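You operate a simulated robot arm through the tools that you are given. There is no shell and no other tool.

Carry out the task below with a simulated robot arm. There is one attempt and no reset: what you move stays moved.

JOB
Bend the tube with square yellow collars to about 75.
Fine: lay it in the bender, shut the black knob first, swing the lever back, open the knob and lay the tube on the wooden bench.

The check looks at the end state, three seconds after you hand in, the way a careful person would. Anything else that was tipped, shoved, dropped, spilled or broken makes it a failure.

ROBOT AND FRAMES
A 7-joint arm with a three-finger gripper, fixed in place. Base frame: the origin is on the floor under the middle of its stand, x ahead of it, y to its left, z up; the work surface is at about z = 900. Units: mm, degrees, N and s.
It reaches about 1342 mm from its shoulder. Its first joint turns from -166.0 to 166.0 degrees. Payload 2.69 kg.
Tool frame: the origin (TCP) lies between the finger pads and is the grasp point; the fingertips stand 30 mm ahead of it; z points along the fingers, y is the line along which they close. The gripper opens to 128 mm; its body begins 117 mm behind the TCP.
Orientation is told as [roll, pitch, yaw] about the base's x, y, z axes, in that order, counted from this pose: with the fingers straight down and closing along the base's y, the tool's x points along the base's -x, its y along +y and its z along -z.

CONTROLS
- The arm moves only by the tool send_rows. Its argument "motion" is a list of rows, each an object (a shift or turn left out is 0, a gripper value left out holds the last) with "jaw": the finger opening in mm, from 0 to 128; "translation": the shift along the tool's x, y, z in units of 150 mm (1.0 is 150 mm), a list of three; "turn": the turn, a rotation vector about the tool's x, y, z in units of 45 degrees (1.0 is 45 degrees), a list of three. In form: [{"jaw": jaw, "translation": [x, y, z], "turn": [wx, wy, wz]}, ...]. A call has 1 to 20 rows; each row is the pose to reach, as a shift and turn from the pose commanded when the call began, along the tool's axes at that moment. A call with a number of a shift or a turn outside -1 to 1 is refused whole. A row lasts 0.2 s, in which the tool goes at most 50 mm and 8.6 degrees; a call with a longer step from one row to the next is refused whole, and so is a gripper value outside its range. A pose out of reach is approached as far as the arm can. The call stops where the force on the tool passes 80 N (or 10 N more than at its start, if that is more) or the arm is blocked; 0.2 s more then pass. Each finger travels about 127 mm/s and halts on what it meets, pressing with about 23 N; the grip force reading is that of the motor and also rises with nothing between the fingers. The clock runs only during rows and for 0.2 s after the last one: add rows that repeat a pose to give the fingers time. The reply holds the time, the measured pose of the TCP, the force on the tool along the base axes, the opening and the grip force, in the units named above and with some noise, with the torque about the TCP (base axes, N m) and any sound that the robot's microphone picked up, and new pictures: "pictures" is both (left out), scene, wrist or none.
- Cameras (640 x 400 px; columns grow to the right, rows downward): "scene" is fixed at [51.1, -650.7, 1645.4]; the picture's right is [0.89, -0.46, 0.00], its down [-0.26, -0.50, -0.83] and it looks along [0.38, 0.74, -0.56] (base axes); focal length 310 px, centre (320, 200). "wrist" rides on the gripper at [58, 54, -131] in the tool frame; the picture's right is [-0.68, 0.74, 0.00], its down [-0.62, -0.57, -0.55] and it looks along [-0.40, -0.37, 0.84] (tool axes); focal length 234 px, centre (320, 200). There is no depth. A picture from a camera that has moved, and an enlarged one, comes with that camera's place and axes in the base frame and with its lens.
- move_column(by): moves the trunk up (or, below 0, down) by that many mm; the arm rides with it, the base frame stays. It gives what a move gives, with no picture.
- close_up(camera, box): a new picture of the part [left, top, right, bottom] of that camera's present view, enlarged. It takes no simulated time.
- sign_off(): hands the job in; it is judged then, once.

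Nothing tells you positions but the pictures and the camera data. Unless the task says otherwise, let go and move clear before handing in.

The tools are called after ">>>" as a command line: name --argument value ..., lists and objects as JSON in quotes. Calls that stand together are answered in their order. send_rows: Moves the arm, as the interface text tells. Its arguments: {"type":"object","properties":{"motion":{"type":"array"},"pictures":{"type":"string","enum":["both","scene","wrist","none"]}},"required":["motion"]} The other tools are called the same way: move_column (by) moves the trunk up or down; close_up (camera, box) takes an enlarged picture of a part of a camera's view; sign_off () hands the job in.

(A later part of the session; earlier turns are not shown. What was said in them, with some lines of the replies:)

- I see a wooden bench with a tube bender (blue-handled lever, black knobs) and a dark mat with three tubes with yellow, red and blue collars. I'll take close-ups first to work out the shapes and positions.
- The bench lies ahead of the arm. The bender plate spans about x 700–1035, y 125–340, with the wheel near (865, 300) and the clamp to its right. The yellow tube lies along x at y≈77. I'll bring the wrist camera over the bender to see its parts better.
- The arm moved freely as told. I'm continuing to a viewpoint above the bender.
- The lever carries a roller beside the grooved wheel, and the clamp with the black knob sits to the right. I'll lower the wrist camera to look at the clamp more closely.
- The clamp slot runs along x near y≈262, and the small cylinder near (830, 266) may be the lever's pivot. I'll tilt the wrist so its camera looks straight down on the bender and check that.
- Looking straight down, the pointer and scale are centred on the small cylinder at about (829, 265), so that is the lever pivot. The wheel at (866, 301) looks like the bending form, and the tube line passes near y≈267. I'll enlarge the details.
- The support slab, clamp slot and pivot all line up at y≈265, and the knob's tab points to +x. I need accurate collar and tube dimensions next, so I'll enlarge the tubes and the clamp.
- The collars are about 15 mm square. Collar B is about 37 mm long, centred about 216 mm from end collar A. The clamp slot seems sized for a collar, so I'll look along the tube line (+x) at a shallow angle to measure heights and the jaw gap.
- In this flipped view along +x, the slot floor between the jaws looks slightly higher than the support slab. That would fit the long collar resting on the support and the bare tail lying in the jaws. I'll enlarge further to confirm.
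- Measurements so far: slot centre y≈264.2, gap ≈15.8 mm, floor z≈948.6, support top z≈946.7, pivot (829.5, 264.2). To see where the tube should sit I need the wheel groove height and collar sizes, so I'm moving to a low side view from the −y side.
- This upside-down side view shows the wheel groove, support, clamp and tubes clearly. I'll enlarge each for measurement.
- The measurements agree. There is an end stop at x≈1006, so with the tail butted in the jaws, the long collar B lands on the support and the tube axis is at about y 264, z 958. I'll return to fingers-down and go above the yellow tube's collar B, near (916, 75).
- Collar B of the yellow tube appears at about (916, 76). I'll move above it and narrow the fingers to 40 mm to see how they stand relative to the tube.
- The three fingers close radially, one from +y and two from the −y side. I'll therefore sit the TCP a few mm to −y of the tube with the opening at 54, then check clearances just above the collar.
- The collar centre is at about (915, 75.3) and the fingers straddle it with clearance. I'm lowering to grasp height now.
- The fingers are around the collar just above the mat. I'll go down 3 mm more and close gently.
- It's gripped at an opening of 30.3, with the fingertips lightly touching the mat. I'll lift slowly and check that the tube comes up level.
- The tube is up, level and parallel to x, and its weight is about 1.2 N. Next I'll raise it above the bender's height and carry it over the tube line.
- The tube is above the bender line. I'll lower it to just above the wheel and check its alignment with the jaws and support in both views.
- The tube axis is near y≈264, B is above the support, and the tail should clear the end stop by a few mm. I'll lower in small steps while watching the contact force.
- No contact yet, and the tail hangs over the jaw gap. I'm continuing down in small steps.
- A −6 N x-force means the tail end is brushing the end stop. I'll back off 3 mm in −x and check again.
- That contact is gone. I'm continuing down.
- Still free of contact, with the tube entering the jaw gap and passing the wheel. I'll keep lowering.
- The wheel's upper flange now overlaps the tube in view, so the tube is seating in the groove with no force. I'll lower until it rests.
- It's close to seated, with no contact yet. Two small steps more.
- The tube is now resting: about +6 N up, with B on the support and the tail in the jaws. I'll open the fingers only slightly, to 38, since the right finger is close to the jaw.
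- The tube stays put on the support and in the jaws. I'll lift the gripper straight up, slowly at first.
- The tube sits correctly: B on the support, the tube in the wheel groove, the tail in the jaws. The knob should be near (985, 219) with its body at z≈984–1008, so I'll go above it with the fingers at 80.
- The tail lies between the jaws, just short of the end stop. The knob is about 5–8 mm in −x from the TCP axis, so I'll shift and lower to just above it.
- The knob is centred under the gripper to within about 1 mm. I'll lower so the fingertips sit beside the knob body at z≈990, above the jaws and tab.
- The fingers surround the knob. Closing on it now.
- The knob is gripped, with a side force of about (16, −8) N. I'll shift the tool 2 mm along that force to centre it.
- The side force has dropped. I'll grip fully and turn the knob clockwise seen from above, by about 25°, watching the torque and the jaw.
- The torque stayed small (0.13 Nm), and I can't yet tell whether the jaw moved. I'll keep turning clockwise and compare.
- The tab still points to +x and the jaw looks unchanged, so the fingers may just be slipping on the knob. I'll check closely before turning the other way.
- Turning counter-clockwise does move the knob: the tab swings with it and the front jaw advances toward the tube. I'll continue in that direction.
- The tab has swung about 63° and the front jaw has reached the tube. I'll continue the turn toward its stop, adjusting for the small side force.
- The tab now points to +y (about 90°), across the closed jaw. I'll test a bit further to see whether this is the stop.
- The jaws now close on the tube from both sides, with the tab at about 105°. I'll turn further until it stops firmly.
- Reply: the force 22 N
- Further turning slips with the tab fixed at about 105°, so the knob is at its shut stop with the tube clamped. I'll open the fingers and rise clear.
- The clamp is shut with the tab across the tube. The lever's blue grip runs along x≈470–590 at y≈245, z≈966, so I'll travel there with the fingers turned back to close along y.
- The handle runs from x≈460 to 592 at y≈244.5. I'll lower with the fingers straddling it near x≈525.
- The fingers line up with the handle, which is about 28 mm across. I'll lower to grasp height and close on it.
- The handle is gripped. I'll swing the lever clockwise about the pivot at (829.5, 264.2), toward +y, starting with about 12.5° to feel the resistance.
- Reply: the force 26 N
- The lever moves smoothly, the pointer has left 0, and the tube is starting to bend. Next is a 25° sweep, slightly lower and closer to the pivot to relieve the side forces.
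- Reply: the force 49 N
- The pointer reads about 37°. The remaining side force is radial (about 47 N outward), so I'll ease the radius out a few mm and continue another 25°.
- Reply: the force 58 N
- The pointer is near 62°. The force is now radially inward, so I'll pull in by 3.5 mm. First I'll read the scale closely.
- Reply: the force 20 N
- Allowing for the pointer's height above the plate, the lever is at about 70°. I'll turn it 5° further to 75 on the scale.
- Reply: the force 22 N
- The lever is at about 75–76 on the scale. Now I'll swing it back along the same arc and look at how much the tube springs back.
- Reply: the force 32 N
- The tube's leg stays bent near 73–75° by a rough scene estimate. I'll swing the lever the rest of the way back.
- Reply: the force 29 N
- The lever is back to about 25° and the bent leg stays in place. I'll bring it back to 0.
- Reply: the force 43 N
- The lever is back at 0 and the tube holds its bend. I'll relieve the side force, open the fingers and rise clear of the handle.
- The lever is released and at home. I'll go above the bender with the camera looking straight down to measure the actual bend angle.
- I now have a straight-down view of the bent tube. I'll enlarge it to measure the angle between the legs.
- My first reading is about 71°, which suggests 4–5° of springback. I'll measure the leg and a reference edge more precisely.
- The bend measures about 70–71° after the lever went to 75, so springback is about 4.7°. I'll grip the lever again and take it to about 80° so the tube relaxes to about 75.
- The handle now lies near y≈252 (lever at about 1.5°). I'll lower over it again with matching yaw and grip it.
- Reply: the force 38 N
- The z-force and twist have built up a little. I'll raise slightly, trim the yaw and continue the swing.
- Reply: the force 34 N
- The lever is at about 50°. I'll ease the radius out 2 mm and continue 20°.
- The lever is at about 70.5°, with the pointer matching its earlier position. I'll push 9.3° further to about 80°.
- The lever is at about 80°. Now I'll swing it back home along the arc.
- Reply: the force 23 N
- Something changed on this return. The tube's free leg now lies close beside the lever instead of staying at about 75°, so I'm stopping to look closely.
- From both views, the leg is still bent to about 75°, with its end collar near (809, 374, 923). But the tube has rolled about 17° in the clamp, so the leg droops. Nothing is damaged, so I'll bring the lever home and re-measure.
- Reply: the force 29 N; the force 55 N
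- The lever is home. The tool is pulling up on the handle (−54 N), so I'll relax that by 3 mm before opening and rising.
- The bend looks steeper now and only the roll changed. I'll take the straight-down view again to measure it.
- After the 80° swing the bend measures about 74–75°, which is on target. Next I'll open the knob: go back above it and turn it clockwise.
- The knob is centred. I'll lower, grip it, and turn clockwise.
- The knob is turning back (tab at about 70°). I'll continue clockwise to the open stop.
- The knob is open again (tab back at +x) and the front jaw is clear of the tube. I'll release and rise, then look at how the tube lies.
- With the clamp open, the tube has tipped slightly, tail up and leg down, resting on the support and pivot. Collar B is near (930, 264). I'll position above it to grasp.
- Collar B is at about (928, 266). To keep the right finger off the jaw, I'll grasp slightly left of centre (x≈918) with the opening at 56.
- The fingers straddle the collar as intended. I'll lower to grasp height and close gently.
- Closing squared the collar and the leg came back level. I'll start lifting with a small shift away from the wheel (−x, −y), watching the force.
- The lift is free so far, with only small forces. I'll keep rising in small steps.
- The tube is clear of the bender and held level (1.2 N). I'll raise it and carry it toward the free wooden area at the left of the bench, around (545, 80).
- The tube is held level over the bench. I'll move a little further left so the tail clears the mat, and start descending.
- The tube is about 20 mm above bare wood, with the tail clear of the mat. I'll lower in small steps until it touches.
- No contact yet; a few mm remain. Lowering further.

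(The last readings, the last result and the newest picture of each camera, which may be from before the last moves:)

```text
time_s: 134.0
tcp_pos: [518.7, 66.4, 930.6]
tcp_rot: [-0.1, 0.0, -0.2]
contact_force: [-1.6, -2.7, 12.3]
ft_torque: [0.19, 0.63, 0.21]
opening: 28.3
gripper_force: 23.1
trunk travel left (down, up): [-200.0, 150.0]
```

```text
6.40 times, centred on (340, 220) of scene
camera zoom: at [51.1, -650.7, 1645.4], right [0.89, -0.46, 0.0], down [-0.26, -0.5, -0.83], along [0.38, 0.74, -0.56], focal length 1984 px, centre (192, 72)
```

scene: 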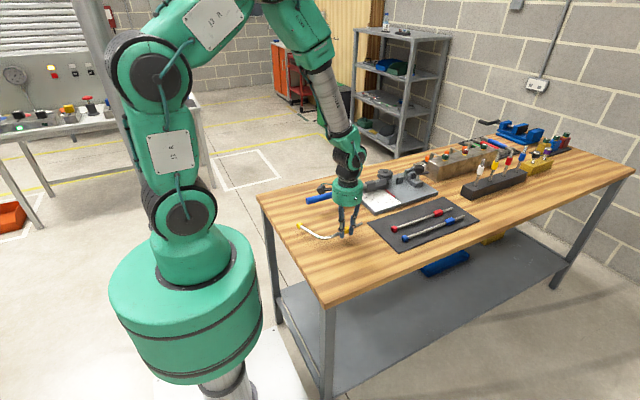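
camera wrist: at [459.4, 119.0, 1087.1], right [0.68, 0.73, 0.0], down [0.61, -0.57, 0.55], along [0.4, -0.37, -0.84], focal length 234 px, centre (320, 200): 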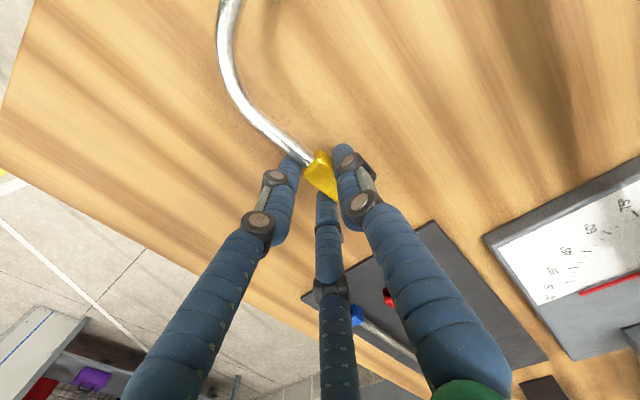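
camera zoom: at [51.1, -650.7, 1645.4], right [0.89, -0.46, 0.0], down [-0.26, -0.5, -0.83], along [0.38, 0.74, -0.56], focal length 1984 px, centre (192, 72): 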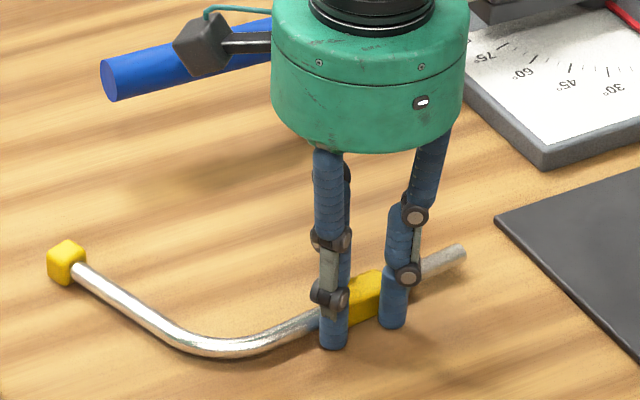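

Contact with the bench (+12 N). I'll ease up 1 mm, open the fingers gently, then lift straight away.

>>> send_rows --motion '[{"jaw": 5, "translation": [0, 0, -0.007]}, {"jaw": 32, "translation": [0, 0, -0.007]}, {"jaw": 38, "translation": [0, 0, -0.007]}, {"jaw": 46, "translation": [0, 0, -0.007]}, {"jaw": 54, "translation": [0, 0, -0.007]}, {"jaw": 60, "translation": [0, 0, -0.007]}]' --pictures "wrist"

>>> close_up --camera "wrist" --box '[240, 80, 420, 240]'

>>> close_up --camera "scene" --box '[290, 190, 390, 250]'

```text
time_s: 135.4
tcp_pos: [517.4, 65.5, 929.9]
tcp_rot: [-0.2, 0.1, -0.2]
contact_force: [0.1, 0.1, 0.0]
ft_torque: [0.01, -0.01, 0.0]
opening: 60.0
gripper_force: 0.0
trunk travel left (down, up): [-200.0, 150.0]
camera wrist: at [461.8, 120.1, 1062.9], right [0.68, 0.73, 0.0], down [0.61, -0.57, 0.55], along [0.4, -0.37, -0.84], focal length 234 px, centre (320, 200)
```

wrist: 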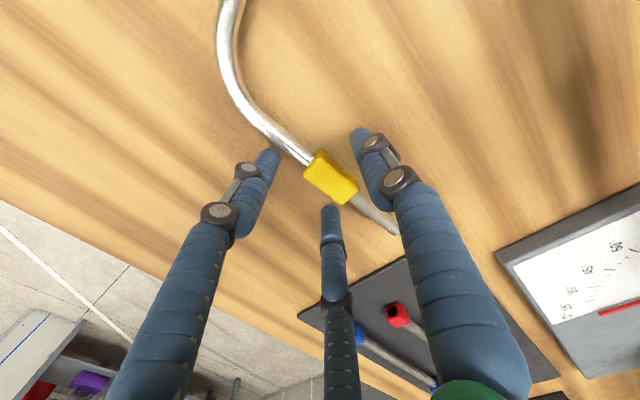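

```text
2.50 times, centred on (330, 160) of wrist
camera zoom: at [461.8, 120.1, 1062.9], right [0.68, 0.73, 0.0], down [0.61, -0.57, 0.55], along [0.4, -0.37, -0.84], focal length 585 px, centre (295, 300)
```

zoom: 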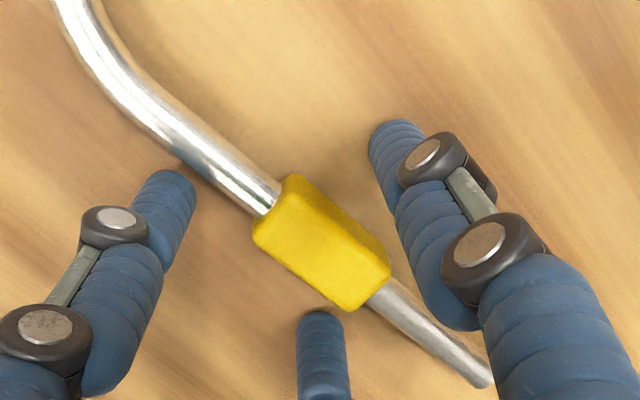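

```text
6.40 times, centred on (340, 220) of scene
camera zoom: at [51.1, -650.7, 1645.4], right [0.89, -0.46, 0.0], down [-0.26, -0.5, -0.83], along [0.38, 0.74, -0.56], focal length 1984 px, centre (192, 72)
```

zoom: 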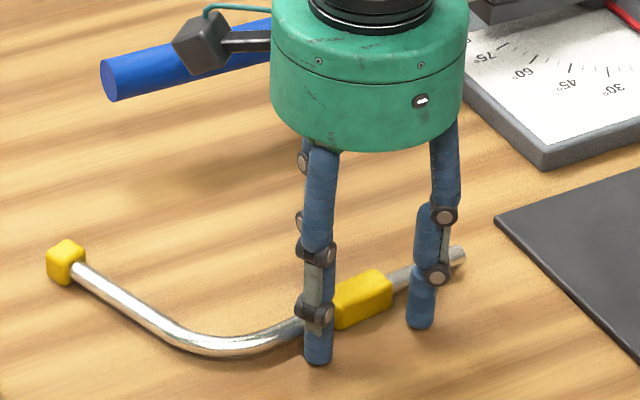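

Released, with the fingers clear of the tube. I'll rise straight up and check the final state.

>>> send_rows --motion '[{"jaw": 60, "translation": [0, 0, -0.05]}, {"jaw": 60, "translation": [0, 0, -0.15]}, {"jaw": 60, "translation": [0, 0, -0.35]}, {"jaw": 60, "translation": [0, 0, -0.6]}, {"jaw": 60, "translation": [0, 0, -0.85]}, {"jaw": 60, "translation": [0, 0, -1.0]}]' --pictures "none"

>>> send_rows --motion '[{"jaw": 80, "translation": [0, 0.1, -0.2]}, {"jaw": 110, "translation": [0, 0.2, -0.4]}, {"jaw": 128, "translation": [0, 0.3, -0.6]}, {"jaw": 128, "translation": [0, 0.35, -0.7]}]' --pictures "both"

>>> close_up --camera "scene" --box '[280, 140, 480, 260]'

>>> close_up --camera "wrist" --box '[180, 0, 420, 220]'

```text
time_s: 136.8
tcp_pos: [518.3, 66.1, 1079.1]
tcp_rot: [-0.1, 0.1, -0.2]
contact_force: [-1.0, 1.0, -0.3]
ft_torque: [0.02, -0.01, 0.0]
opening: 60.2
gripper_force: 0.0
trunk travel left (down, up): [-200.0, 150.0]
```

```text
time_s: 137.8
tcp_pos: [519.3, 119.3, 1189.5]
tcp_rot: [-0.1, 0.1, -0.3]
contact_force: [-0.8, 0.5, -0.1]
ft_torque: [0.01, 0.0, 0.0]
opening: 127.9
gripper_force: 0.0
trunk travel left (down, up): [-200.0, 150.0]
camera wrist: at [462.1, 173.3, 1320.4], right [0.68, 0.73, 0.0], down [0.62, -0.57, 0.55], along [0.4, -0.37, -0.84], focal length 234 px, centre (320, 200)
```

scene: 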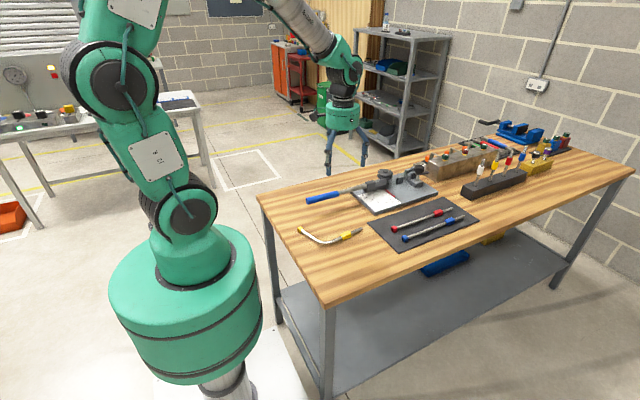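
wrist: 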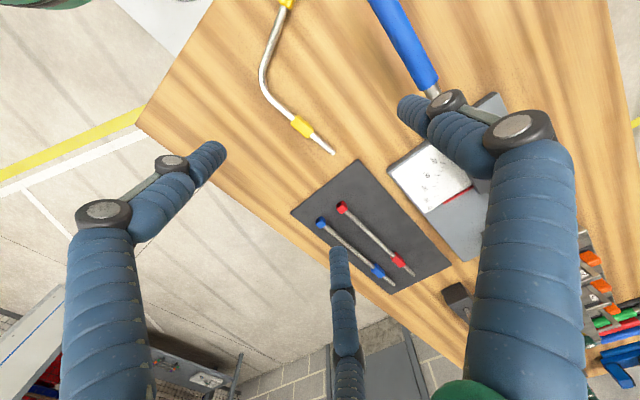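

```text
3.20 times, centred on (380, 200) of scene
camera zoom: at [51.1, -650.7, 1645.4], right [0.89, -0.46, 0.0], down [-0.26, -0.5, -0.83], along [0.38, 0.74, -0.56], focal length 992 px, centre (128, 200)
```

zoom: 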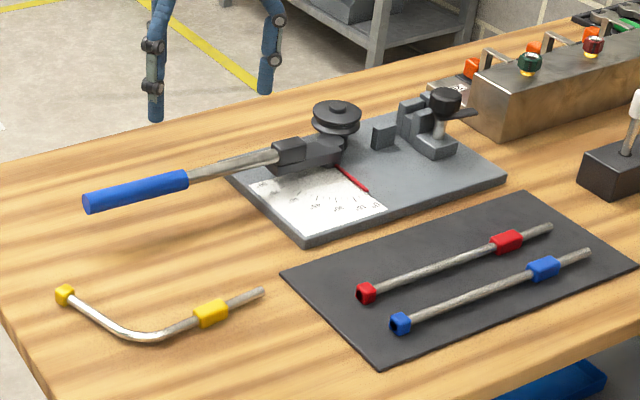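

```text
1.82 times, centred on (300, 110) of wrist
camera zoom: at [462.1, 173.3, 1320.4], right [0.68, 0.73, 0.0], down [0.62, -0.57, 0.55], along [0.4, -0.37, -0.84], focal length 426 px, centre (356, 364)
```

zoom: 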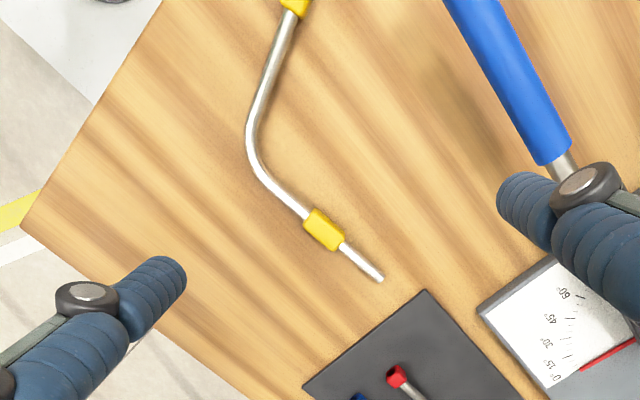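

The tube lies flat on the wood, and the lever and knob are back at their start positions. I'll take one straight-down view to verify the angle accurately before handing in.

>>> send_rows --motion '[{"jaw": 128, "translation": [0.0, 0.0, 0.05], "turn": [-0.1, 0.108, 0]}, {"jaw": 128, "translation": [0.0, 0.0, 0.1], "turn": [-0.2, 0.216, 0]}, {"jaw": 128, "translation": [0.0, 0.0, 0.15], "turn": [-0.3, 0.324, 0]}, {"jaw": 128, "translation": [0.0, 0.0, 0.15], "turn": [-0.4, 0.432, 0]}, {"jaw": 128, "translation": [0.0, 0.0, 0.15], "turn": [-0.496, 0.54, 0]}, {"jaw": 128, "translation": [0.0, 0.0, 0.15], "turn": [-0.496, 0.54, 0]}]' --pictures "wrist"

>>> close_up --camera "wrist" --box '[230, 90, 430, 260]'

```text
time_s: 139.2
tcp_pos: [519.6, 118.8, 1164.0]
tcp_rot: [23.7, 23.8, 4.9]
contact_force: [-0.3, -0.7, 0.4]
ft_torque: [0.01, 0.04, 0.02]
opening: 128.0
gripper_force: 0.1
trunk travel left (down, up): [-200.0, 150.0]
camera wrist: at [524.6, 115.6, 1318.8], right [0.68, 0.73, 0.0], down [0.73, -0.68, 0.0], along [0.0, 0.0, -1.0], focal length 234 px, centre (320, 200)
```

wrist: 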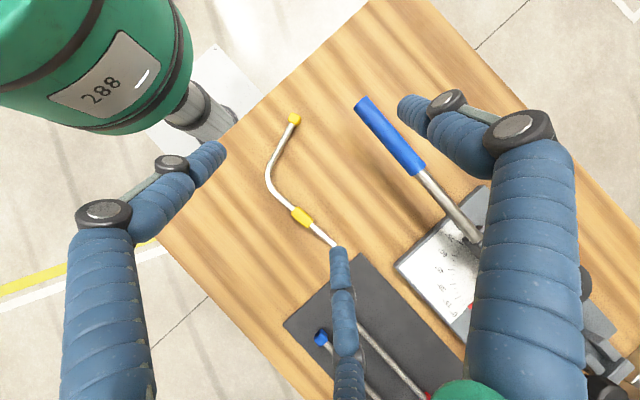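

```text
2.35 times, centred on (330, 175) of wrist
camera zoom: at [524.6, 115.6, 1318.8], right [0.68, 0.73, 0.0], down [0.73, -0.68, 0.0], along [0.0, 0.0, -1.0], focal length 551 px, centre (296, 259)
```

zoom: 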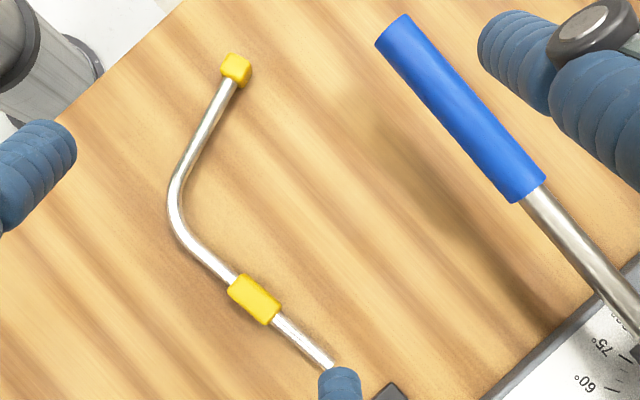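

>>> close_up --camera "wrist" --box '[255, 110, 315, 165]'

>>> close_up --camera "wrist" --box '[265, 180, 345, 250]'

```text
7.27 times, centred on (285, 138) of wrist
camera zoom: at [524.6, 115.6, 1318.8], right [0.68, 0.73, 0.0], down [0.73, -0.68, 0.0], along [0.0, 0.0, -1.0], focal length 1703 px, centre (574, 654)
```

zoom: 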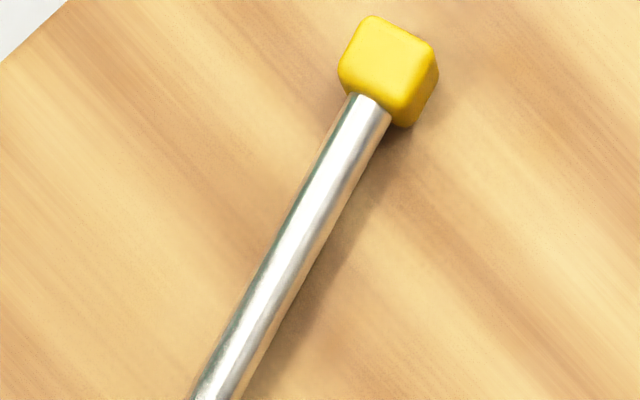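

```text
5.71 times, centred on (305, 215) of wrist
camera zoom: at [524.6, 115.6, 1318.8], right [0.68, 0.73, 0.0], down [0.73, -0.68, 0.0], along [0.0, 0.0, -1.0], focal length 1338 px, centre (406, 114)
```

zoom: 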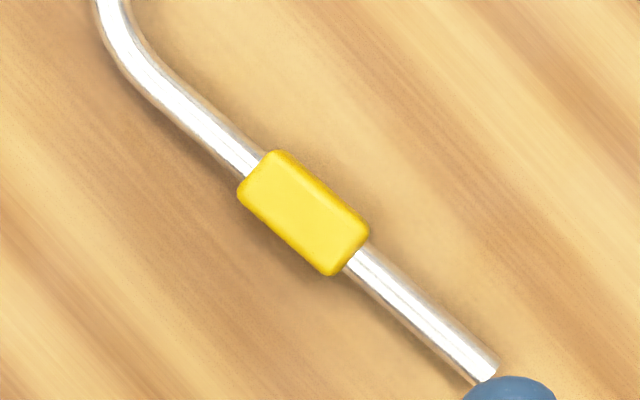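

The straight-down view gives a bend of about 75° (leg at −62.4°, tail at 42.3° in the image). The tube lies on bare wood, the lever is back at home, the knob is open, the other tubes and items are untouched, and the gripper is clear. I'm handing in.

>>> sign_off

```text
The job is handed in.
```

I bent the yellow-collared tube to about 75° and laid it on the bare wood of the bench, at the left end. I measured that from a straight-down camera view, accurate to about 1°.

- **Bend:** The first swing took the lever to about 75, but the tube sprang back to about 70–71°. I swung the lever again, to about 80, and it settled at 75°.
- **Roll during bending:** The tube rolled about 17° in the clamp during or after the second swing, so its bent end drooped for a while. It came level again when I gripped it, and it now lies flat.
- **Bender:** The black knob is open again. The lever is back within about 1.5° of its start position.
- **Everything else:** I saw nothing else moved or tipped. The red and blue tubes are still on the mat, and the gripper is clear.
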